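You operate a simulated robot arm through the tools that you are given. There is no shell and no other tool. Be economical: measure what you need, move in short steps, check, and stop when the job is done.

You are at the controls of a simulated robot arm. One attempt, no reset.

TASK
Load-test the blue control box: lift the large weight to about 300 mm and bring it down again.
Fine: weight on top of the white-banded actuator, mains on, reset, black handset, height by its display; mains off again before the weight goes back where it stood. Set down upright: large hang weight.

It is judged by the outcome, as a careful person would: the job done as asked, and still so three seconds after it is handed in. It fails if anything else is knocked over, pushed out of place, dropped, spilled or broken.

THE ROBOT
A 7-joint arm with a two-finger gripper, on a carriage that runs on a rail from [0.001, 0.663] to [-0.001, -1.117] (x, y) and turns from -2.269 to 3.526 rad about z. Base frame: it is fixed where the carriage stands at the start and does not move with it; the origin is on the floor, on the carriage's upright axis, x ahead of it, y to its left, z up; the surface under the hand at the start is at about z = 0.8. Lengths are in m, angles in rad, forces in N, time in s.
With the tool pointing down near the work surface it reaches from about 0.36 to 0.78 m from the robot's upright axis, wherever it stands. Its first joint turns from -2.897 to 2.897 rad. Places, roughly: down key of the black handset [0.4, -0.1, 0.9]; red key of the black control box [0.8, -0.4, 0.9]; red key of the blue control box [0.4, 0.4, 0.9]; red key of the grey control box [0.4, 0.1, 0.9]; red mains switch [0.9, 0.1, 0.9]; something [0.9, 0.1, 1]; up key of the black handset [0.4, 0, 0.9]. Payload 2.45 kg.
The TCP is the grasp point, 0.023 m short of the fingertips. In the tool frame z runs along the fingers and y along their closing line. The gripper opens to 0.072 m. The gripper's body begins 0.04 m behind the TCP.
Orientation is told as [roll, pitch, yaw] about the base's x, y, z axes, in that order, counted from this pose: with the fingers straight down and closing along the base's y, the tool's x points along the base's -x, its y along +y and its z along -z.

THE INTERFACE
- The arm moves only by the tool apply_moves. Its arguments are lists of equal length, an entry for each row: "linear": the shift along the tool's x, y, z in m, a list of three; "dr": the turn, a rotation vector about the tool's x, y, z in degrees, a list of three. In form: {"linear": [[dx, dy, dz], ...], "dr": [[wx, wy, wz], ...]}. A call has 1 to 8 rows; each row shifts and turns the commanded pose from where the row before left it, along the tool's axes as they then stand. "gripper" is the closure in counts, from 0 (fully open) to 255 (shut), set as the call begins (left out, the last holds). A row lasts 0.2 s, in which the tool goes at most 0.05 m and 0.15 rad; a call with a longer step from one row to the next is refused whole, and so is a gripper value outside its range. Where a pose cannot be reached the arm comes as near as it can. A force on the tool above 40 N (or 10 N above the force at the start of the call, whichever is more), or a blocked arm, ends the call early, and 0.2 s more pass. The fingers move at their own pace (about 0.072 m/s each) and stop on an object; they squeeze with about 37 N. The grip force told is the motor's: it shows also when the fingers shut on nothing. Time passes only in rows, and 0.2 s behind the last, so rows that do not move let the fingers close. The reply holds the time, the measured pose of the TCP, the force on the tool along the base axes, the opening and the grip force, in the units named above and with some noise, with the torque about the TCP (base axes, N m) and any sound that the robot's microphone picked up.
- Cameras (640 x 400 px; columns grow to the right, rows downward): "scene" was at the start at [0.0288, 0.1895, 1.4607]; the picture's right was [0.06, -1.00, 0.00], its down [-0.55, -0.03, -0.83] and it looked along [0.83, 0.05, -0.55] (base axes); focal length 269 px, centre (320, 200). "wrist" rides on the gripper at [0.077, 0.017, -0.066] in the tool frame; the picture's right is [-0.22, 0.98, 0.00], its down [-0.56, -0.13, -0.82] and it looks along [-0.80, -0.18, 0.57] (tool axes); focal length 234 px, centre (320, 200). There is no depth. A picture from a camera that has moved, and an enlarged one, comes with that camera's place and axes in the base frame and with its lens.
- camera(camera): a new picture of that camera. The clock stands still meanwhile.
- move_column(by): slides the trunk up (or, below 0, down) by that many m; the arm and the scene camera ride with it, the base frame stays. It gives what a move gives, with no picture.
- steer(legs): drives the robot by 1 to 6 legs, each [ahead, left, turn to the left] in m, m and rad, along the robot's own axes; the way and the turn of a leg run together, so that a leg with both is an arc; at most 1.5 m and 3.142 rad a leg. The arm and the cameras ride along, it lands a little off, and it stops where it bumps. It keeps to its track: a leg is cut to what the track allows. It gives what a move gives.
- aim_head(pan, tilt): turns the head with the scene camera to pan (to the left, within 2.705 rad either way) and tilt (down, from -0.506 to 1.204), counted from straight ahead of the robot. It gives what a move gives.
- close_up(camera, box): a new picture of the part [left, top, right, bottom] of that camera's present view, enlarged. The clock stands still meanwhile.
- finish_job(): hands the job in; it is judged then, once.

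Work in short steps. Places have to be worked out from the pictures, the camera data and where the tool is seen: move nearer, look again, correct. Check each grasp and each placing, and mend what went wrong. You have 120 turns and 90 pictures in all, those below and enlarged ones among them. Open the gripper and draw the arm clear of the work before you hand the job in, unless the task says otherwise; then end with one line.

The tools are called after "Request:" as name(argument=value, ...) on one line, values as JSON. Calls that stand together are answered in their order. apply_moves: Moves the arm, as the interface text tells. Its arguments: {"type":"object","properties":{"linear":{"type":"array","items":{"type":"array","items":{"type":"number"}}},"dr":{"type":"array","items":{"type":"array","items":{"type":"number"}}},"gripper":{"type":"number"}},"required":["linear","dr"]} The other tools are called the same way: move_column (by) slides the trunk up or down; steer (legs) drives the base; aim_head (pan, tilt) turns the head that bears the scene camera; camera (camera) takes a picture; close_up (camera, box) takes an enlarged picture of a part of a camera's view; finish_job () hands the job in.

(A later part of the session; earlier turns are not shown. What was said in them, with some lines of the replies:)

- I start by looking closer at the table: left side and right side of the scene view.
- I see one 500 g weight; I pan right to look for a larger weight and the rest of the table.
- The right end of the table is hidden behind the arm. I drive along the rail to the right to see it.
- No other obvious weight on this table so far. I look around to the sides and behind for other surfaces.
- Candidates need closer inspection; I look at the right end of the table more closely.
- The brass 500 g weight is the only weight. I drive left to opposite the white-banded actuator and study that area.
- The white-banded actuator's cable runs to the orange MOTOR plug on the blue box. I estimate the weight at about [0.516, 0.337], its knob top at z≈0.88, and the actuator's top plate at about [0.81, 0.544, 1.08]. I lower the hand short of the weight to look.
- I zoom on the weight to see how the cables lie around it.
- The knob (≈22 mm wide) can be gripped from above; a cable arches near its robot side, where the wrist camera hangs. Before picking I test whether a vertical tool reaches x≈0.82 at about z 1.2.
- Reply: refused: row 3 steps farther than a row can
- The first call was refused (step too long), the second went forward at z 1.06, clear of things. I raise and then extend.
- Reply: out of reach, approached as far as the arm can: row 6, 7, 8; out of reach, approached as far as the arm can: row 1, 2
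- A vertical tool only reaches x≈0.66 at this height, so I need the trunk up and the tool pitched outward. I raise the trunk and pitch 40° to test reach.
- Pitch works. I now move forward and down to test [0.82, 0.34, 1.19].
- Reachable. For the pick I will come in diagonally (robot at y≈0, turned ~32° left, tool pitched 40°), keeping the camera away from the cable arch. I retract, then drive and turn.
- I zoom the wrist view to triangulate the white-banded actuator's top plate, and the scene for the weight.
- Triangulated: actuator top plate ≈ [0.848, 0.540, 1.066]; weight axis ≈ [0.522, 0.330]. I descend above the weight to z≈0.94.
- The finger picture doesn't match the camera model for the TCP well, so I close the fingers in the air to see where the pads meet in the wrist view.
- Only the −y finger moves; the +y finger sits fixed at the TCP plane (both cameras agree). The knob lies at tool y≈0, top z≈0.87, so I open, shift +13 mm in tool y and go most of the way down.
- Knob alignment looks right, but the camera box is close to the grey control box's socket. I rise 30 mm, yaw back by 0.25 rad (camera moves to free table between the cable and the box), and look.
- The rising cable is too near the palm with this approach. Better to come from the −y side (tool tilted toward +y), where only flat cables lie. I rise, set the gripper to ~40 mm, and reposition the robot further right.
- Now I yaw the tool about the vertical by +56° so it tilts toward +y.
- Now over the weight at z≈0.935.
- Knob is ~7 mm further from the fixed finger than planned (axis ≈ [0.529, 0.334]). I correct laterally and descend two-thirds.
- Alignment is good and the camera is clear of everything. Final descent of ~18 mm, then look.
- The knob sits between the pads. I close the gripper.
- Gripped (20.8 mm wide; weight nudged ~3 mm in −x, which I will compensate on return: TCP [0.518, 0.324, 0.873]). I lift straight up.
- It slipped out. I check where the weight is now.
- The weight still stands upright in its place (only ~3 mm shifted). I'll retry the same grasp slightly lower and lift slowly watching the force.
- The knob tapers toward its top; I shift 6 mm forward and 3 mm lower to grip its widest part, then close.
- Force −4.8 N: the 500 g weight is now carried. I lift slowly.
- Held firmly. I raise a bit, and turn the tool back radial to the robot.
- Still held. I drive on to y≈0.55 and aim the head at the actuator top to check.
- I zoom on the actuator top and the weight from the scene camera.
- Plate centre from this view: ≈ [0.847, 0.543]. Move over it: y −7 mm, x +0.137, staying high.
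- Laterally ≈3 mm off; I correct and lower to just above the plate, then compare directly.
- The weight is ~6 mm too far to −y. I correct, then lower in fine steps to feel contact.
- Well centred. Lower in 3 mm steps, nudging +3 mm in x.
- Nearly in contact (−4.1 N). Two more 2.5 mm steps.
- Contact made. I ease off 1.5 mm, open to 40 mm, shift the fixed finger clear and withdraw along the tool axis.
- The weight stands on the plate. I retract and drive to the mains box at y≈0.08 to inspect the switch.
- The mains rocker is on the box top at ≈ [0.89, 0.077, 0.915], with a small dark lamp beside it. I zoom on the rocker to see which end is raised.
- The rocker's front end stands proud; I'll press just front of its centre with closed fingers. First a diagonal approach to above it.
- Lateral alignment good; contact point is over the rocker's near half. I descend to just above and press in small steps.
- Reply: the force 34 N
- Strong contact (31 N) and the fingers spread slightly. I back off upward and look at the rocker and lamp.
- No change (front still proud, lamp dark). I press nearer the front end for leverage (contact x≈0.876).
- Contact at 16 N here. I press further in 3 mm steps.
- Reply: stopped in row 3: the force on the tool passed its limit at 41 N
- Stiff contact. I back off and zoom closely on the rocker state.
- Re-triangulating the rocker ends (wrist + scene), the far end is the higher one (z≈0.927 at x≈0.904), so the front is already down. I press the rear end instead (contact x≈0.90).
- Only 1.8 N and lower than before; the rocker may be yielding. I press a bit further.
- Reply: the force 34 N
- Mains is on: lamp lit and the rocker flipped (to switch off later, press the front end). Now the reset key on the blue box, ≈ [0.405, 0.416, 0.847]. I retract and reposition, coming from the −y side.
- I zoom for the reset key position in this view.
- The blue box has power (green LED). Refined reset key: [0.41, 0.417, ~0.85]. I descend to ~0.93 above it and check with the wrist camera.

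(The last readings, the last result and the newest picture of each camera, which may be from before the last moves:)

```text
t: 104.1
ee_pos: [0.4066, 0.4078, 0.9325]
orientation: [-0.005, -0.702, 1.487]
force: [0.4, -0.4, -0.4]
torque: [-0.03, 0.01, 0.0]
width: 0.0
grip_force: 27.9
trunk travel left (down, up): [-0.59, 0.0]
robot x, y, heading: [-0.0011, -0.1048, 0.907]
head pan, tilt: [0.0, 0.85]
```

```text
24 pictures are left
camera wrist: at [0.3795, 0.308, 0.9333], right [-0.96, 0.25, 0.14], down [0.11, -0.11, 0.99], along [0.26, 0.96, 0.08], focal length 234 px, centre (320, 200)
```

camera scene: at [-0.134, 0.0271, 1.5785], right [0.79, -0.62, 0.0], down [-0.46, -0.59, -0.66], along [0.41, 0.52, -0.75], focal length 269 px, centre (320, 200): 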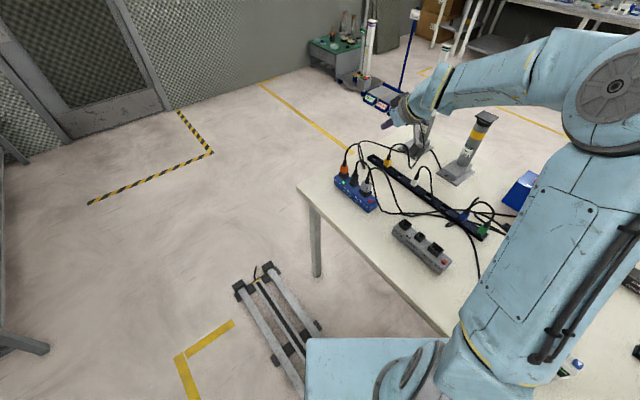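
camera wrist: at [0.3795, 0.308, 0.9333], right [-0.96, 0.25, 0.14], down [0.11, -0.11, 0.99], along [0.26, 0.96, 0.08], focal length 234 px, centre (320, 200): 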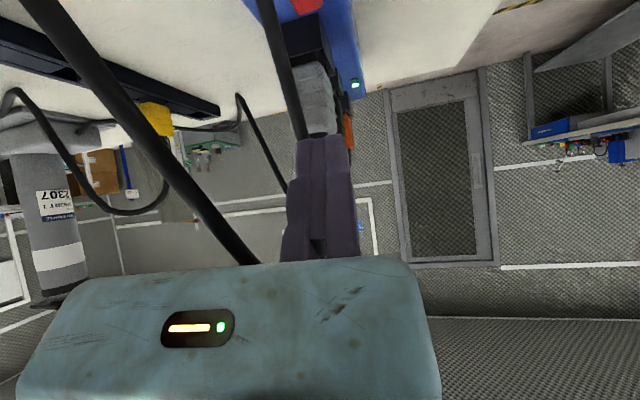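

The DC cable runs where the palm would end up. Better to come in from the (−x,−y) diagonal: I rise 5 cm, yaw back to ~0.9 rad and re-look.

Request:
apply_moves(linear=[[-0.0323, 0, -0.0382], [0, 0, 0], [0, 0, 0], [0, 0, 0], [0, 0, 0], [0, 0, 0], [0.0162, 0.0038, 0.0189], [0, 0, 0]], dr=[[0, 0, 0], [4.26, 0, 5.04], [4.26, 0, 5.04], [4.26, 0, 5.04], [4.26, 0, 5.04], [4.26, 0, 5.04], [0, 0, 0], [0, 0, 0]])

Request:
camera(camera="wrist")

```text
t: 105.9
ee_pos: [0.4047, 0.4114, 0.9561]
orientation: [-0.005, -0.703, 0.909]
force: [0.4, -1.0, -0.4]
torque: [0.02, 0.04, 0.01]
width: 0.0
grip_force: 28.6
trunk travel left (down, up): [-0.59, 0.0]
robot x, y, heading: [-0.0003, -0.0989, 0.906]
head pan, tilt: [0.0, 0.85]
```

```text
23 pictures are left
camera wrist: at [0.3278, 0.3417, 0.956], right [-0.67, 0.73, 0.14], down [0.03, -0.16, 0.99], along [0.74, 0.66, 0.08], focal length 234 px, centre (320, 200)
```

wrist: 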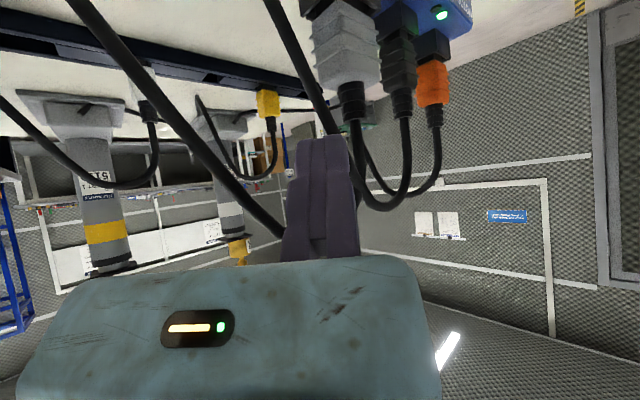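

Path looks clear here. I descend vertically toward the key.

Request:
apply_moves(linear=[[0.0162, 0, 0.0191], [0.0162, 0, 0.0191], [0.0129, 0, 0.0153], [0, 0, 0]], dr=[[0, 0, 0], [0, 0, 0], [0, 0, 0], [0, 0, 0]])

Request:
close_up(camera="scene", box=[325, 160, 389, 216])

```text
t: 106.9
ee_pos: [0.4038, 0.4106, 0.8874]
orientation: [-0.005, -0.704, 0.91]
force: [-0.2, -0.1, 1.0]
torque: [0.02, 0.01, 0.0]
width: 0.0
grip_force: 28.4
trunk travel left (down, up): [-0.59, 0.0]
robot x, y, heading: [0.0028, -0.1007, 0.907]
head pan, tilt: [0.0, 0.85]
```

```text
7.14 times, centred on (357, 188) of scene
camera zoom: at [-0.1339, 0.0272, 1.5785], right [0.79, -0.62, 0.0], down [-0.46, -0.59, -0.66], along [0.41, 0.52, -0.75], focal length 1918 px, centre (56, 286)
```

zoom: 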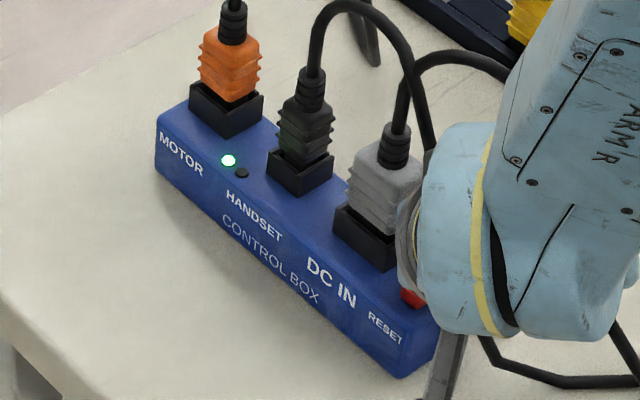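

Positioned over the key. I press down in small steps.

Request:
apply_moves(linear=[[0.0026, 0, 0.0031], [0.0026, 0, 0.0031], [0.0026, 0, 0.0031], [0.0019, 0, 0.0023], [0, 0, 0]], dr=[[0, 0, 0], [0, 0, 0], [0, 0, 0], [0, 0, 0], [0, 0, 0]])

```text
t: 108.1
ee_pos: [0.4028, 0.4111, 0.8721]
orientation: [-0.006, -0.705, 0.911]
force: [0.7, -1.7, 7.0]
torque: [0.04, -0.03, -0.08]
width: 0.0058
grip_force: 28.0
trunk travel left (down, up): [-0.59, 0.0]
robot x, y, heading: [-0.0019, -0.1001, 0.901]
head pan, tilt: [0.0, 0.85]
heard: click
```

Click heard. I hold briefly, then rise and look at the LEDs.

Request:
apply_moves(linear=[[0, 0, 0], [0, 0, 0], [-0.0129, 0, -0.0153], [-0.0257, 0, -0.0306], [-0.0257, 0, -0.0306], [-0.0257, 0, -0.0306], [-0.0257, 0, -0.0306], [-0.0257, 0, -0.0306]], dr=[[0, 0, 0], [0, 0, 0], [0, 0, 0], [0, 0, 0], [0, 0, 0], [0, 0, 0], [0, 0, 0], [0, 0, 0]])

Request:
close_up(camera="scene", box=[325, 160, 389, 216])

```text
t: 109.9
ee_pos: [0.4014, 0.4093, 1.0914]
orientation: [-0.006, -0.703, 0.911]
force: [-0.1, 0.3, 0.2]
torque: [-0.01, -0.02, 0.02]
width: 0.0
grip_force: 29.0
trunk travel left (down, up): [-0.59, 0.0]
robot x, y, heading: [0.0003, -0.1049, 0.903]
head pan, tilt: [0.0, 0.85]
```

```text
7.14 times, centred on (357, 188) of scene
camera zoom: at [-0.1341, 0.027, 1.5784], right [0.79, -0.62, 0.0], down [-0.46, -0.59, -0.66], along [0.41, 0.52, -0.75], focal length 1918 px, centre (56, 286)
```

zoom: 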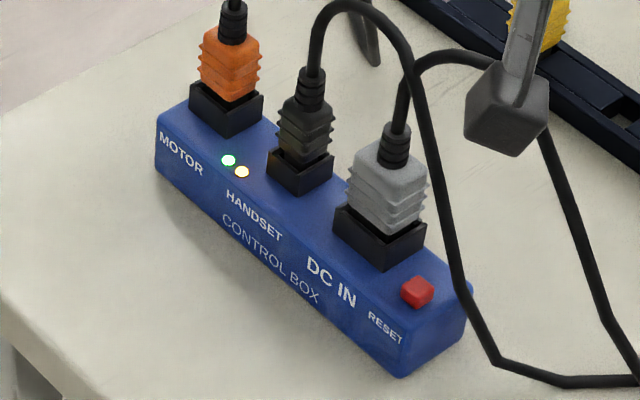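

The second LED lit: the box is reset and ready. Now the black handset; I drive −0.457 m along the rail so that it lies in the same place relative to the robot.

Request:
steer(legs=[[-0.359, -0.283, 0]])

Request:
close_up(camera="scene", box=[300, 130, 460, 230])

```text
t: 112.6
ee_pos: [0.4012, -0.0352, 1.0912]
orientation: [-0.005, -0.703, 0.916]
force: [0.6, 1.5, 0.1]
torque: [-0.03, -0.02, 0.01]
width: 0.0
grip_force: 28.5
trunk travel left (down, up): [-0.59, 0.0]
robot x, y, heading: [-0.0025, -0.5468, 0.907]
head pan, tilt: [0.0, 0.85]
```

```text
4.00 times, centred on (380, 180) of scene
camera zoom: at [-0.135, -0.4198, 1.5785], right [0.79, -0.61, 0.0], down [-0.46, -0.59, -0.66], along [0.41, 0.52, -0.75], focal length 1074 px, centre (80, 280)
```

zoom: 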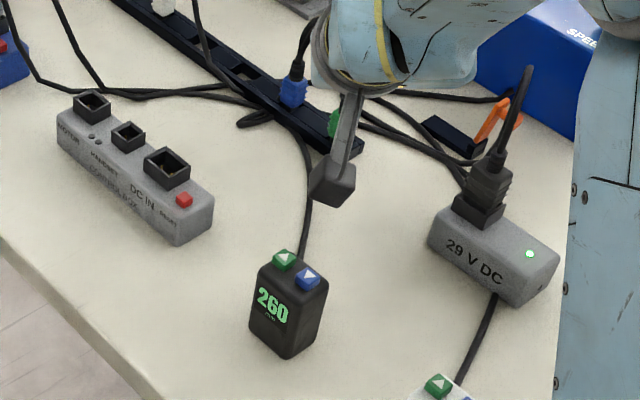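

The handset displays 260 mm. Up key ≈ [0.392, −0.036, 0.89], down key ≈ [0.392, −0.062, 0.89]. I descend above the up key.

Request:
apply_moves(linear=[[0.028, 0.0068, 0.0274], [0.028, 0, 0.0274], [0.028, 0, 0.0274], [0.028, 0, 0.0274], [0, 0, 0]], dr=[[0, 0, 0], [0, 0, 0], [0, 0, 0], [0, 0, 0], [0, 0, 0]])

Request:
close_up(camera="scene", box=[330, 170, 394, 220])

Request:
camera(camera="wrist")

```text
t: 113.8
ee_pos: [0.3852, -0.0422, 0.9333]
orientation: [-0.007, -0.703, 0.913]
force: [0.4, -0.5, 0.2]
torque: [0.02, 0.01, 0.02]
width: 0.0
grip_force: 27.8
trunk travel left (down, up): [-0.59, 0.0]
robot x, y, heading: [0.0009, -0.548, 0.911]
head pan, tilt: [0.0, 0.85]
```

```text
8.00 times, centred on (362, 195) of scene
camera zoom: at [-0.1347, -0.4195, 1.5785], right [0.79, -0.61, 0.0], down [-0.46, -0.59, -0.66], along [0.41, 0.52, -0.75], focal length 2149 px, centre (-16, 240)
```

zoom: 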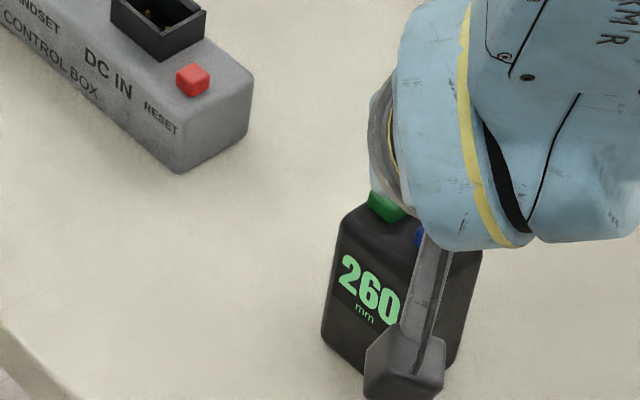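

```text
18 pictures are left
camera wrist: at [0.3103, -0.1127, 0.9342], right [-0.67, 0.73, 0.14], down [0.03, -0.16, 0.99], along [0.74, 0.67, 0.08], focal length 234 px, centre (320, 200)
```

wrist: 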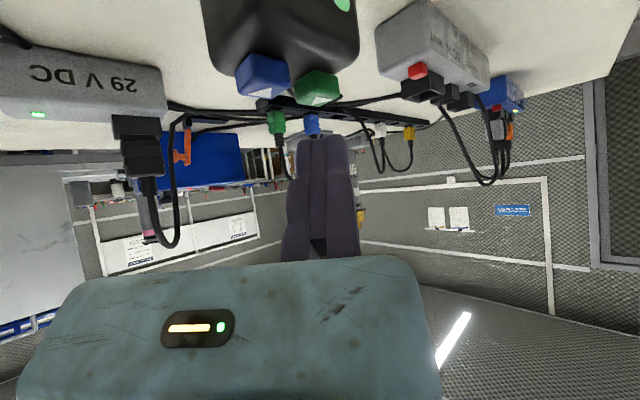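

Aligned with the green key; the display stays visible. I descend 17 mm, then press in small steps.

Request:
apply_moves(linear=[[0.0052, 0, 0.0061], [0.0052, 0, 0.0061], [0.0019, 0, 0.0023]], dr=[[0, 0, 0], [0, 0, 0], [0, 0, 0]])

```text
t: 114.6
ee_pos: [0.3867, -0.0441, 0.916]
orientation: [-0.004, -0.706, 0.915]
force: [-1.5, -0.7, 3.1]
torque: [0.01, 0.03, 0.0]
width: 0.0061
grip_force: 28.4
trunk travel left (down, up): [-0.59, 0.0]
robot x, y, heading: [0.001, -0.5475, 0.908]
head pan, tilt: [0.0, 0.85]
heard: click
```

Click at light contact (3 N) – I check the display.

Request:
close_up(camera="scene", box=[330, 170, 394, 220])

```text
8.00 times, centred on (362, 195) of scene
camera zoom: at [-0.1352, -0.4199, 1.5785], right [0.79, -0.61, 0.0], down [-0.46, -0.59, -0.66], along [0.41, 0.52, -0.75], focal length 2149 px, centre (-16, 240)
```

zoom: 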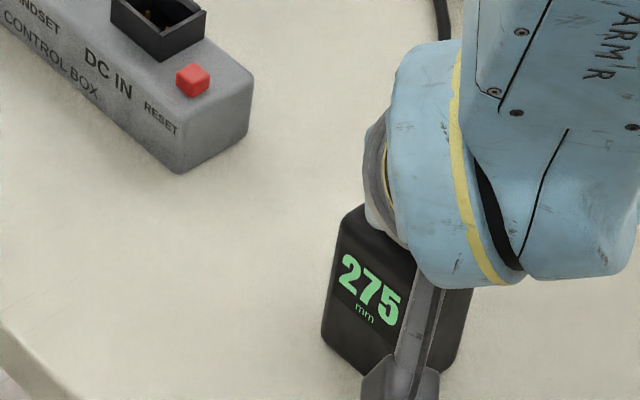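

Rising: 275 mm and the key is held. I release quickly to gauge the rate.

Request:
apply_moves(linear=[[-0.0103, 0, -0.0122]], dr=[[0, 0, 0]])

Request:
close_up(camera="scene", box=[330, 170, 394, 220])

```text
t: 115.0
ee_pos: [0.3862, -0.0437, 0.9315]
orientation: [-0.006, -0.703, 0.914]
force: [-1.0, -0.4, 0.6]
torque: [-0.01, -0.02, -0.01]
width: 0.0
grip_force: 28.3
trunk travel left (down, up): [-0.59, 0.0]
robot x, y, heading: [0.001, -0.5508, 0.909]
head pan, tilt: [0.0, 0.85]
```

```text
8.00 times, centred on (362, 195) of scene
camera zoom: at [-0.135, -0.4197, 1.5784], right [0.79, -0.61, 0.0], down [-0.46, -0.59, -0.66], along [0.41, 0.52, -0.75], focal length 2149 px, centre (-16, 240)
```

zoom: 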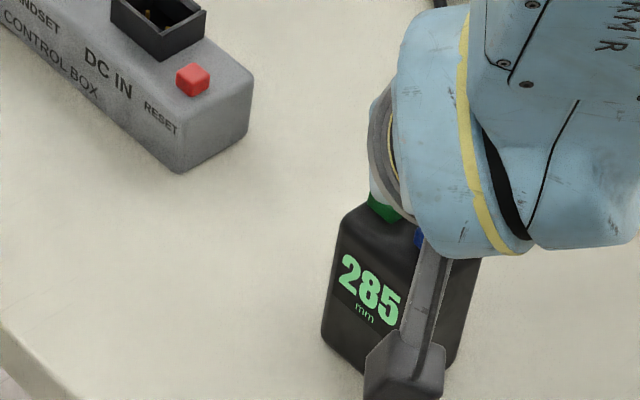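

285 mm now. A brief tap (down then up) should add ~10–15 mm.

Request:
apply_moves(linear=[[0.0103, 0, 0.0122], [-0.0103, 0, -0.0122], [0, 0, 0]], dr=[[0, 0, 0], [0, 0, 0], [0, 0, 0]])

Request:
close_up(camera="scene", box=[330, 170, 394, 220])

```text
t: 115.8
ee_pos: [0.3842, -0.0438, 0.9322]
orientation: [-0.003, -0.705, 0.914]
force: [-0.4, -0.9, -0.8]
torque: [0.01, 0.05, 0.0]
width: 0.0001
grip_force: 28.6
trunk travel left (down, up): [-0.59, 0.0]
robot x, y, heading: [0.0014, -0.5474, 0.914]
head pan, tilt: [0.0, 0.85]
heard: click
```

```text
8.00 times, centred on (362, 195) of scene
camera zoom: at [-0.1352, -0.4199, 1.5784], right [0.79, -0.61, 0.0], down [-0.46, -0.59, -0.66], along [0.41, 0.52, -0.75], focal length 2149 px, centre (-16, 240)
```

zoom: 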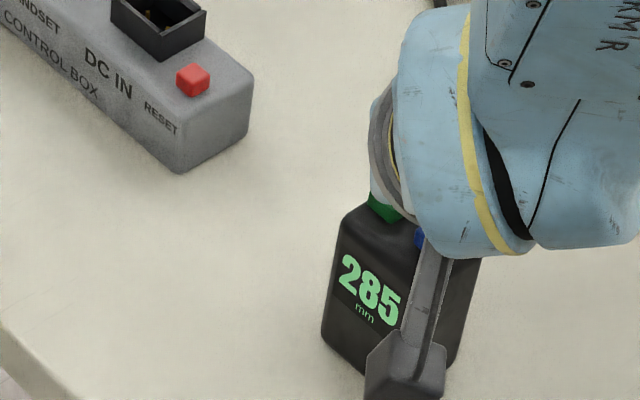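

The tap was too short. I repeat with one 0.2 s hold.

Request:
apply_moves(linear=[[0.0103, 0, 0.0122], [0, 0, 0], [-0.0103, 0, -0.0122], [0, 0, 0]], dr=[[0, 0, 0], [0, 0, 0], [0, 0, 0], [0, 0, 0]])

Request:
close_up(camera="scene", box=[330, 170, 394, 220])

```text
t: 116.8
ee_pos: [0.3861, -0.0437, 0.9317]
orientation: [-0.003, -0.704, 0.916]
force: [-0.1, -0.6, -0.8]
torque: [-0.01, -0.02, 0.0]
width: 0.0
grip_force: 28.5
trunk travel left (down, up): [-0.59, 0.0]
robot x, y, heading: [0.003, -0.5489, 0.906]
head pan, tilt: [0.0, 0.85]
heard: click
```

```text
8.00 times, centred on (362, 195) of scene
camera zoom: at [-0.1352, -0.4198, 1.5784], right [0.79, -0.61, 0.0], down [-0.46, -0.59, -0.66], along [0.41, 0.52, -0.75], focal length 2149 px, centre (-16, 240)
```

zoom: 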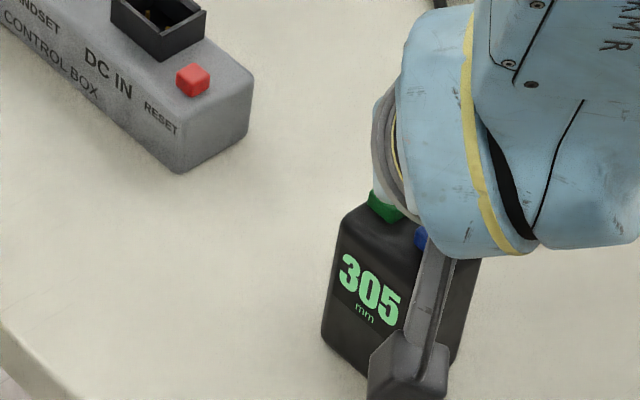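

305 mm – about 300. Now over to the down key (y −26 mm) and hold it to bring the actuator fully down.

Request:
apply_moves(linear=[[-0.0065, 0, -0.0076], [0.0157, -0.0159, -0.0133], [0.0065, 0, 0.0076], [0.0097, 0, 0.0114], [0.001, 0, 0.0012], [0, 0, 0], [0, 0, 0], [0, 0, 0]], dr=[[0, 0, 0], [0, 0, 0], [0, 0, 0], [0, 0, 0], [0, 0, 0], [0, 0, 0], [0, 0, 0], [0, 0, 0]])

Request:
close_up(camera="scene", box=[330, 170, 394, 220])

```text
t: 118.6
ee_pos: [0.3867, -0.069, 0.9147]
orientation: [-0.005, -0.705, 0.914]
force: [1.0, -1.2, 3.6]
torque: [0.03, -0.01, -0.03]
width: 0.006
grip_force: 28.5
trunk travel left (down, up): [-0.59, 0.0]
robot x, y, heading: [-0.0016, -0.5468, 0.909]
head pan, tilt: [0.0, 0.85]
heard: click
```

```text
8.00 times, centred on (362, 195) of scene
camera zoom: at [-0.1351, -0.4199, 1.5785], right [0.79, -0.61, 0.0], down [-0.46, -0.59, -0.66], along [0.41, 0.52, -0.75], focal length 2149 px, centre (-16, 240)
```

zoom: 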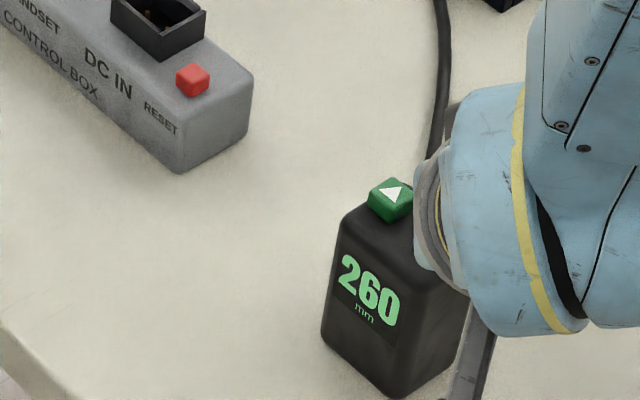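

Back down at 260 mm. I release, rise, and drive back to the mains box.

Request:
apply_moves(linear=[[-0.0194, 0, -0.0229], [-0.0291, 0, -0.0343], [-0.0291, 0, -0.0343], [-0.0291, 0, -0.0343], [-0.0291, 0, -0.0343], [-0.0291, 0, -0.0343], [-0.0194, 0, -0.0229]], dr=[[0, 0, 0], [0, 0, 0], [0, 0, 0], [0, 0, 0], [0, 0, 0], [0, 0, 0], [0, 0, 0]])

Request:
steer(legs=[[0.485, 0.378, 0], [0, 0, -0.9]])

```text
t: 120.2
ee_pos: [0.3846, -0.0705, 1.2032]
orientation: [-0.005, -0.705, 0.915]
force: [0.0, 0.2, 0.1]
torque: [-0.03, 0.01, 0.02]
width: 0.0
grip_force: 28.7
trunk travel left (down, up): [-0.59, 0.0]
robot x, y, heading: [-0.0008, -0.5456, 0.905]
head pan, tilt: [0.0, 0.85]
```

```text
t: 126.0
ee_pos: [0.6132, 0.0528, 1.2019]
orientation: [-0.006, -0.703, 0.008]
force: [-0.4, -0.5, 0.4]
torque: [0.02, -0.01, 0.01]
width: 0.0
grip_force: 28.2
trunk travel left (down, up): [-0.59, 0.0]
robot x, y, heading: [0.0003, 0.0627, 0.005]
head pan, tilt: [0.0, 0.85]
```

Now mains off: press the front end of the rocker (contact x≈0.872). Diagonal approach to just above.

Request:
apply_moves(linear=[[0, 0.0247, 0], [-0.0053, 0, 0.0489], [-0.0053, 0, 0.0489], [-0.0053, 0, 0.0489], [-0.0053, 0, 0.0489], [-0.0053, 0, 0.0489], [-0.0053, 0, 0.0489], [-0.0053, 0, 0.0489]], dr=[[0, 0, 0], [0, 0, 0], [0, 0, 0], [0, 0, 0], [0, 0, 0], [0, 0, 0], [0, 0, 0], [0, 0, 0]])

Request:
apply_moves(linear=[[0.0026, 0, 0.0031], [0.0026, 0, 0.0031], [0.0026, 0, 0.0031], [0.0026, 0, 0.0031], [0.0026, 0, 0.0031], [0.0026, 0, 0.0031], [0, 0, 0]], dr=[[0, 0, 0], [0, 0, 0], [0, 0, 0], [0, 0, 0], [0, 0, 0], [0, 0, 0], [0, 0, 0]])

```text
t: 127.8
ee_pos: [0.8618, 0.077, 0.9655]
orientation: [-0.006, -0.703, 0.007]
force: [0.1, 0.4, 1.2]
torque: [0.01, -0.01, 0.01]
width: 0.0002
grip_force: 28.0
trunk travel left (down, up): [-0.59, 0.0]
robot x, y, heading: [0.0028, 0.0646, 0.0]
head pan, tilt: [0.0, 0.85]
```

```text
t: 129.4
ee_pos: [0.8625, 0.0786, 0.9427]
orientation: [-0.005, -0.707, 0.008]
force: [-2.8, 0.3, 11.0]
torque: [0.03, 0.01, -0.01]
width: 0.006
grip_force: 28.5
trunk travel left (down, up): [-0.59, 0.0]
robot x, y, heading: [-0.0001, 0.0603, 0.005]
head pan, tilt: [0.0, 0.85]
```

Likely flipped (height equals the earlier front-down contact). A bit more pressure, then rise and verify.

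Request:
apply_moves(linear=[[0.0019, 0, 0.0023], [0, 0, 0]], dr=[[0, 0, 0], [0, 0, 0]])

Request:
apply_moves(linear=[[-0.0257, 0, -0.0306], [-0.0257, 0, -0.0306], [-0.0257, 0, -0.0306], [-0.0257, 0, -0.0306], [0, 0, 0]], dr=[[0, 0, 0], [0, 0, 0], [0, 0, 0], [0, 0, 0], [0, 0, 0]])

Request:
close_up(camera="scene", box=[300, 110, 420, 190])

```text
t: 130.0
ee_pos: [0.8619, 0.0788, 0.9438]
orientation: [-0.004, -0.714, 0.009]
force: [4.2, 1.7, 25.0]
torque: [0.13, -0.33, -0.25]
width: 0.0058
grip_force: 28.4
trunk travel left (down, up): [-0.59, 0.0]
robot x, y, heading: [-0.0003, 0.0625, 0.006]
head pan, tilt: [0.0, 0.85]
```

```text
t: 131.2
ee_pos: [0.8624, 0.0796, 1.0987]
orientation: [-0.006, -0.704, 0.008]
force: [0.9, -0.1, 0.0]
torque: [0.01, -0.02, 0.0]
width: 0.0001
grip_force: 28.3
trunk travel left (down, up): [-0.59, 0.0]
robot x, y, heading: [-0.0, 0.0627, 0.003]
head pan, tilt: [0.0, 0.85]
```

```text
5.00 times, centred on (360, 150) of scene
camera zoom: at [0.0175, 0.2467, 1.5784], right [0.0, -1.0, 0.0], down [-0.75, 0.0, -0.66], along [0.66, 0.0, -0.75], focal length 1343 px, centre (120, 450)
```

zoom: 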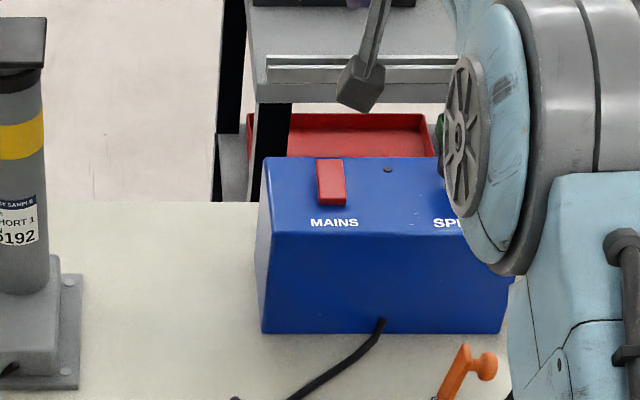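

Mains is off (lamp dark, front down). I retract and drive back to the actuator, opening the gripper to 40 mm.

Request:
apply_moves(linear=[[0.0054, 0, -0.0431], [0.0054, 0, -0.0431], [0.0054, 0, -0.0431], [0.0054, 0, -0.0431], [0.0054, 0, -0.0431], [0, 0, 0]], dr=[[0, 0, 0], [0, 0, 0], [0, 0, 0], [0, 0, 0], [0, 0.7, 0], [0, 0, 0]], gripper=113)

Request:
steer(legs=[[0, 0.482, -0.003]])

Request:
apply_moves(linear=[[0, 0, 0]], dr=[[0, 0, 0]])

```text
t: 132.6
ee_pos: [0.7014, 0.0803, 1.2449]
orientation: [-0.005, -0.692, 0.008]
force: [-1.1, 0.4, -0.1]
torque: [-0.02, 0.03, -0.04]
width: 0.0401
grip_force: 0.0
trunk travel left (down, up): [-0.59, 0.0]
robot x, y, heading: [-0.0035, 0.064, 0.002]
head pan, tilt: [0.0, 0.85]
```

```text
t: 135.5
ee_pos: [0.7016, 0.5391, 1.2452]
orientation: [-0.006, -0.691, -0.008]
force: [-0.2, -1.0, -0.3]
torque: [-0.01, -0.02, 0.0]
width: 0.0401
grip_force: 0.2
trunk travel left (down, up): [-0.59, 0.0]
robot x, y, heading: [-0.0005, 0.5336, -0.012]
head pan, tilt: [0.0, 0.85]
```

```text
t: 135.9
ee_pos: [0.7025, 0.5395, 1.2442]
orientation: [-0.006, -0.691, -0.007]
force: [0.3, -0.9, 0.2]
torque: [0.0, -0.02, 0.01]
width: 0.0403
grip_force: 0.1
trunk travel left (down, up): [-0.59, 0.0]
robot x, y, heading: [0.0001, 0.537, -0.02]
head pan, tilt: [0.0, 0.85]
```

I correct to the withdrawal line and advance most of the way, then check with the wrist camera.

Request:
apply_moves(linear=[[-0.0324, 0, 0.0268], [0, 0.0208, 0], [0, 0, 0.04], [0, 0, 0.04], [0, 0, 0.025], [0, 0, 0]], dr=[[-0.39, 0, -0.46], [0, 0, 0], [0, 0, 0], [0, 0, 0], [0, 0, 0], [0, 0, 0]])

Request:
camera(camera="wrist")

```text
t: 137.3
ee_pos: [0.8117, 0.5578, 1.1616]
orientation: [-0.004, -0.69, 0.002]
force: [0.1, -0.3, 0.0]
torque: [0.0, 0.0, -0.01]
width: 0.0401
grip_force: 0.3
trunk travel left (down, up): [-0.59, 0.0]
robot x, y, heading: [0.0005, 0.5329, -0.01]
head pan, tilt: [0.0, 0.85]
```

```text
11 pictures are left
camera wrist: at [0.7105, 0.5756, 1.1634], right [0.17, 0.98, 0.14], down [-0.09, -0.12, 0.99], along [0.98, -0.18, 0.07], focal length 234 px, centre (320, 200)
```

wrist: 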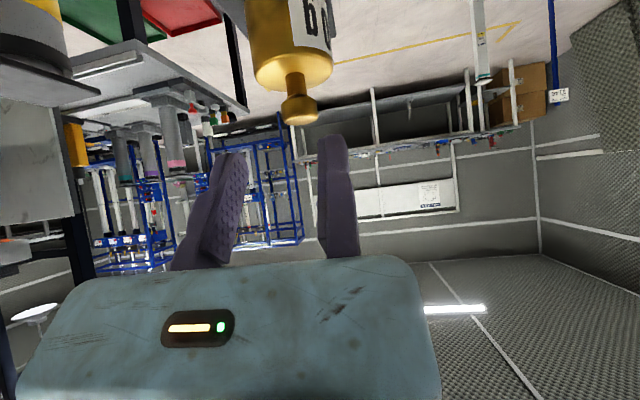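

Knob is lined up; I shift 3 mm for finger clearance and advance the remaining ~48 mm, then look.

Request:
apply_moves(linear=[[0, 0.003, 0], [-0.0017, 0, 0.0238], [-0.0016, 0, 0.0238], [0, 0, 0]], dr=[[0, 0, 0], [0, 0, 0], [0, 0, 0], [0, 0, 0]])

Request:
camera(camera="wrist")

```text
t: 138.3
ee_pos: [0.8453, 0.562, 1.1288]
orientation: [-0.005, -0.691, 0.001]
force: [0.1, 0.0, -0.1]
torque: [-0.01, 0.0, 0.03]
width: 0.0401
grip_force: 0.0
trunk travel left (down, up): [-0.59, 0.0]
robot x, y, heading: [0.0025, 0.5328, -0.016]
head pan, tilt: [0.0, 0.85]
```

```text
10 pictures are left
camera wrist: at [0.7437, 0.5792, 1.13], right [0.17, 0.98, 0.13], down [-0.09, -0.12, 0.99], along [0.98, -0.18, 0.07], focal length 234 px, centre (320, 200)
```

wrist: 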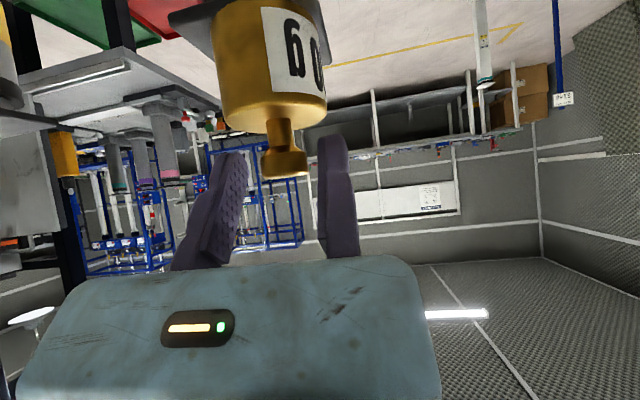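

Good. I shift 3 mm back to near-contact, go 1.5 mm lower, close, then lift 5 mm and check force.

Request:
apply_moves(linear=[[0.001, -0.0035, 0.0012], [0, 0, 0]], dr=[[0, 0, 0], [0, 0, 0]])

Request:
apply_moves(linear=[[0, 0, 0], [0, 0, 0], [0, 0, 0], [-0.0016, 0, -0.0019], [-0.0016, 0, -0.0019], [0, 0, 0]], dr=[[0, 0, 0], [0, 0, 0], [0, 0, 0], [0, 0, 0], [0, 0, 0], [0, 0, 0]], gripper=255)

```text
t: 138.9
ee_pos: [0.8437, 0.5587, 1.1267]
orientation: [-0.005, -0.69, 0.003]
force: [-0.6, 1.1, 0.4]
torque: [0.02, 0.03, 0.04]
width: 0.0401
grip_force: 0.2
trunk travel left (down, up): [-0.59, 0.0]
robot x, y, heading: [0.0004, 0.5313, -0.019]
head pan, tilt: [0.0, 0.85]
```

```text
t: 140.3
ee_pos: [0.844, 0.5585, 1.1314]
orientation: [-0.007, -0.692, 0.001]
force: [0.9, -0.3, -5.5]
torque: [0.07, 0.02, 0.0]
width: 0.0206
grip_force: 36.8
trunk travel left (down, up): [-0.59, 0.0]
robot x, y, heading: [0.0016, 0.5357, -0.011]
head pan, tilt: [0.0, 0.85]
```

Held (−5.5 N). I lift to z≈1.2 and retract to x≈0.705, slowly.

Request:
apply_moves(linear=[[-0.0113, 0, -0.0134], [-0.0113, 0, -0.0134], [-0.0113, 0, -0.0134], [-0.0113, 0, -0.0134], [0.0268, 0, -0.0222], [0.0268, 0, -0.0222], [0.0268, 0, -0.0222], [0.0268, 0, -0.0222]], dr=[[0, 0, 0], [0, 0, 0], [0, 0, 0], [0, 0, 0], [0, 0, 0], [0, 0, 0], [0, 0, 0], [0, 0, 0]])

Request:
steer(legs=[[0, -0.688, 0], [0, 0, 0.76]])

```text
t: 142.1
ee_pos: [0.7053, 0.5614, 1.2024]
orientation: [-0.006, -0.693, 0.001]
force: [-0.3, -0.1, -4.1]
torque: [0.04, 0.01, 0.0]
width: 0.0208
grip_force: 36.7
trunk travel left (down, up): [-0.59, 0.0]
robot x, y, heading: [0.0021, 0.5353, -0.016]
head pan, tilt: [0.0, 0.85]
```

```text
t: 148.0
ee_pos: [0.4794, 0.356, 1.2029]
orientation: [-0.005, -0.69, 0.787]
force: [-0.4, -0.6, -4.0]
torque: [0.0, 0.07, -0.01]
width: 0.0207
grip_force: 36.4
trunk travel left (down, up): [-0.59, 0.0]
robot x, y, heading: [0.0024, -0.1659, 0.773]
head pan, tilt: [0.0, 0.85]
```

Still held. I yaw the tool to the pick orientation (1.47 rad).

Request:
apply_moves(linear=[[0, 0, 0], [0, 0, 0], [0, 0, 0], [0, 0, 0], [0, 0, 0], [0, 0, 0], [0, 0, 0]], dr=[[-4.163, 0, -5.042], [-4.163, 0, -5.042], [-4.163, 0, -5.042], [-4.163, 0, -5.042], [-4.163, 0, -5.042], [-4.163, 0, -5.042], [0, 0, 0]])

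```text
t: 149.6
ee_pos: [0.4804, 0.3563, 1.202]
orientation: [-0.005, -0.69, 1.475]
force: [0.2, 0.3, -5.3]
torque: [-0.02, 0.06, 0.0]
width: 0.0207
grip_force: 37.2
trunk travel left (down, up): [-0.59, 0.0]
robot x, y, heading: [-0.0003, -0.1608, 0.772]
head pan, tilt: [0.0, 0.85]
```

Shift over the original spot, then lower to z≈0.95.

Request:
apply_moves(linear=[[0, -0.0402, 0], [0.0199, 0, -0.0164], [0.0265, 0, 0.0321], [0.0265, 0, 0.0321], [0.0265, 0, 0.0321], [0.0265, 0, 0.0321], [0.0265, 0, 0.0321], [0.0265, 0, 0.0321]], dr=[[0, 0, 0], [0, 0, 0], [0, 0, 0], [0, 0, 0], [0, 0, 0], [0, 0, 0], [0, 0, 0], [0, 0, 0]])

Request:
camera(camera="wrist")

```text
t: 151.4
ee_pos: [0.5175, 0.326, 0.9506]
orientation: [-0.006, -0.69, 1.471]
force: [-0.5, -0.3, -3.7]
torque: [-0.01, 0.05, 0.0]
width: 0.0208
grip_force: 36.9
trunk travel left (down, up): [-0.59, 0.0]
robot x, y, heading: [-0.0, -0.1658, 0.773]
head pan, tilt: [0.0, 0.85]
```

```text
9 pictures are left
camera wrist: at [0.4901, 0.2261, 0.9529], right [-0.95, 0.27, 0.13], down [0.11, -0.1, 0.99], along [0.28, 0.96, 0.07], focal length 234 px, centre (320, 200)
```

wrist: 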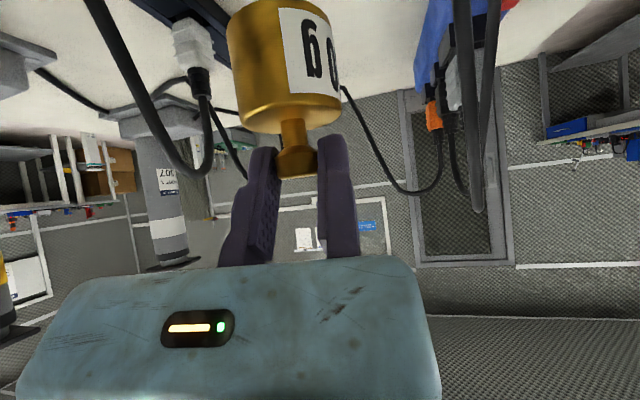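

On target; weight hangs straight. I lower 79 mm, then finely.

Request:
apply_moves(linear=[[0.0127, 0, 0.0154], [0.0127, 0, 0.0154], [0.0127, 0, 0.0154], [0.0115, 0, 0.0139], [0, 0, 0]], dr=[[0, 0, 0], [0, 0, 0], [0, 0, 0], [0, 0, 0], [0, 0, 0]])

Request:
apply_moves(linear=[[0.0013, 0, 0.0015], [0, 0, 0]], dr=[[0, 0, 0], [0, 0, 0]])

```text
t: 152.6
ee_pos: [0.5186, 0.3229, 0.8754]
orientation: [-0.004, -0.688, 1.472]
force: [0.7, 0.4, -5.0]
torque: [-0.03, 0.09, 0.03]
width: 0.0206
grip_force: 36.9
trunk travel left (down, up): [-0.59, 0.0]
robot x, y, heading: [0.0001, -0.1632, 0.774]
head pan, tilt: [0.0, 0.85]
```

```text
t: 153.2
ee_pos: [0.5186, 0.3246, 0.8716]
orientation: [-0.006, -0.689, 1.472]
force: [-0.2, -0.4, -5.0]
torque: [0.01, 0.03, 0.0]
width: 0.0204
grip_force: 37.7
trunk travel left (down, up): [-0.59, 0.0]
robot x, y, heading: [-0.0017, -0.1598, 0.768]
head pan, tilt: [0.0, 0.85]
```

Not touching yet; continue in 2 mm steps (and 2 mm forward in y to match the original).

Request:
apply_moves(linear=[[-0.0015, 0, 0.0013], [0.0013, 0, 0.0015], [0, 0, 0]], dr=[[0, 0, 0], [0, 0, 0], [0, 0, 0]])

Request:
apply_moves(linear=[[0.0013, 0, 0.0015], [0, 0, 0]], dr=[[0, 0, 0], [0, 0, 0]])

```text
t: 154.0
ee_pos: [0.5189, 0.3254, 0.8718]
orientation: [-0.004, -0.688, 1.472]
force: [-0.4, 0.1, -4.6]
torque: [-0.05, 0.04, 0.01]
width: 0.0206
grip_force: 36.6
trunk travel left (down, up): [-0.59, 0.0]
robot x, y, heading: [-0.0005, -0.1614, 0.772]
head pan, tilt: [0.0, 0.85]
```

```text
t: 154.6
ee_pos: [0.5179, 0.3262, 0.8685]
orientation: [-0.006, -0.688, 1.47]
force: [-0.5, 0.2, -4.2]
torque: [-0.01, 0.03, -0.01]
width: 0.0207
grip_force: 37.0
trunk travel left (down, up): [-0.59, 0.0]
robot x, y, heading: [0.0016, -0.1636, 0.774]
head pan, tilt: [0.0, 0.85]
```

Request:
apply_moves(linear=[[0.0013, 0, 0.0015], [0, 0, 0]], dr=[[0, 0, 0], [0, 0, 0]])

```text
t: 155.2
ee_pos: [0.5192, 0.3268, 0.8676]
orientation: [-0.007, -0.69, 1.471]
force: [0.6, -1.5, 1.9]
torque: [0.04, 0.0, -0.01]
width: 0.0208
grip_force: 37.3
trunk travel left (down, up): [-0.59, 0.0]
robot x, y, heading: [0.0009, -0.1611, 0.77]
head pan, tilt: [0.0, 0.85]
```

The weight rests on the table. I open, clear the fixed finger, withdraw along the tool axis and look.

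Request:
apply_moves(linear=[[0, 0, 0], [0, 0, 0], [0, 0.004, 0], [0, 0, -0.01], [0, 0, -0.03], [-0.0191, 0, -0.0231], [-0.0255, 0, -0.0308], [-0.0255, 0, -0.0308]], dr=[[0, 0, 0], [0, 0, 0], [0, 0, 0], [0, 0, 0], [0, 0, 0], [0, 0, 0], [0, 0, 0], [0, 0, 0]], gripper=113)

Request:
apply_moves(linear=[[-0.0255, 0, -0.0308], [-0.0255, 0, -0.0308], [-0.0255, 0, -0.0308], [-0.0255, 0, -0.0308], [0, 0, 0]], dr=[[0, 0, 0], [0, 0, 0], [0, 0, 0], [0, 0, 0], [0, 0, 0]], gripper=0)

Request:
camera(camera="scene")

```text
t: 157.0
ee_pos: [0.5113, 0.3024, 1.0091]
orientation: [-0.004, -0.688, 1.472]
force: [-0.7, 0.5, -0.6]
torque: [0.02, 0.03, -0.02]
width: 0.0403
grip_force: 0.1
trunk travel left (down, up): [-0.59, 0.0]
robot x, y, heading: [0.0031, -0.1613, 0.768]
head pan, tilt: [0.0, 0.85]
```

```text
t: 158.2
ee_pos: [0.5116, 0.3041, 1.1701]
orientation: [-0.005, -0.688, 1.471]
force: [0.0, -0.5, -0.8]
torque: [-0.05, -0.03, 0.0]
width: 0.072
grip_force: 0.1
trunk travel left (down, up): [-0.59, 0.0]
robot x, y, heading: [0.0007, -0.1617, 0.773]
head pan, tilt: [0.0, 0.85]
```

```text
8 pictures are left
camera scene: at [-0.1161, -0.0181, 1.5784], right [0.7, -0.72, 0.0], down [-0.54, -0.52, -0.66], along [0.47, 0.46, -0.75], focal length 269 px, centre (320, 200)
```

scene: 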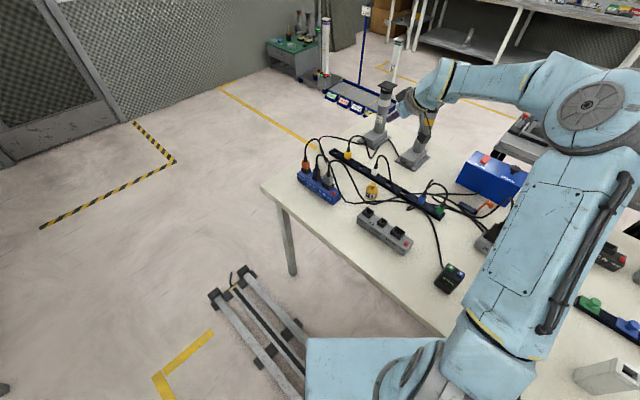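

Request:
close_up(camera="scene", box=[290, 120, 450, 220])

```text
4.00 times, centred on (370, 170) of scene
camera zoom: at [-0.1161, -0.0181, 1.5784], right [0.7, -0.72, 0.0], down [-0.54, -0.52, -0.66], along [0.47, 0.46, -0.75], focal length 1074 px, centre (120, 320)
```

zoom: 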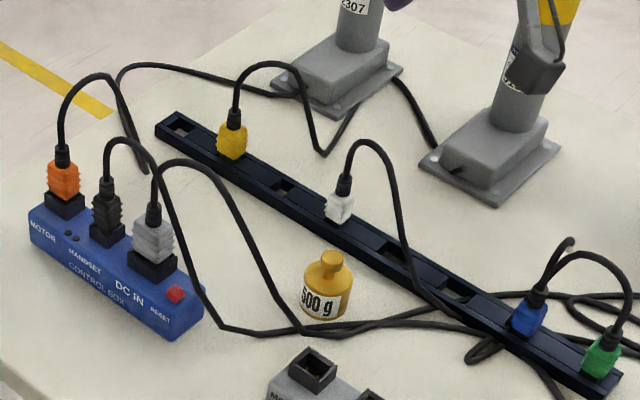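

The 500 g weight stands upright where it stood, the control box LEDs are dark, everything else is in place, and the open gripper is well above the table. I hand in.

Request:
finish_job()

```text
The job is handed in.
```

The 500 g weight, the only weight on the table, was run up on the white-banded actuator to 305 mm by the black handset's display and back down to 260 mm. The mains was then switched off, and the weight now stands upright where it stood, to within a few millimetres. The first grasp slipped on the way up, but the weight stayed upright in place and the second grasp held.
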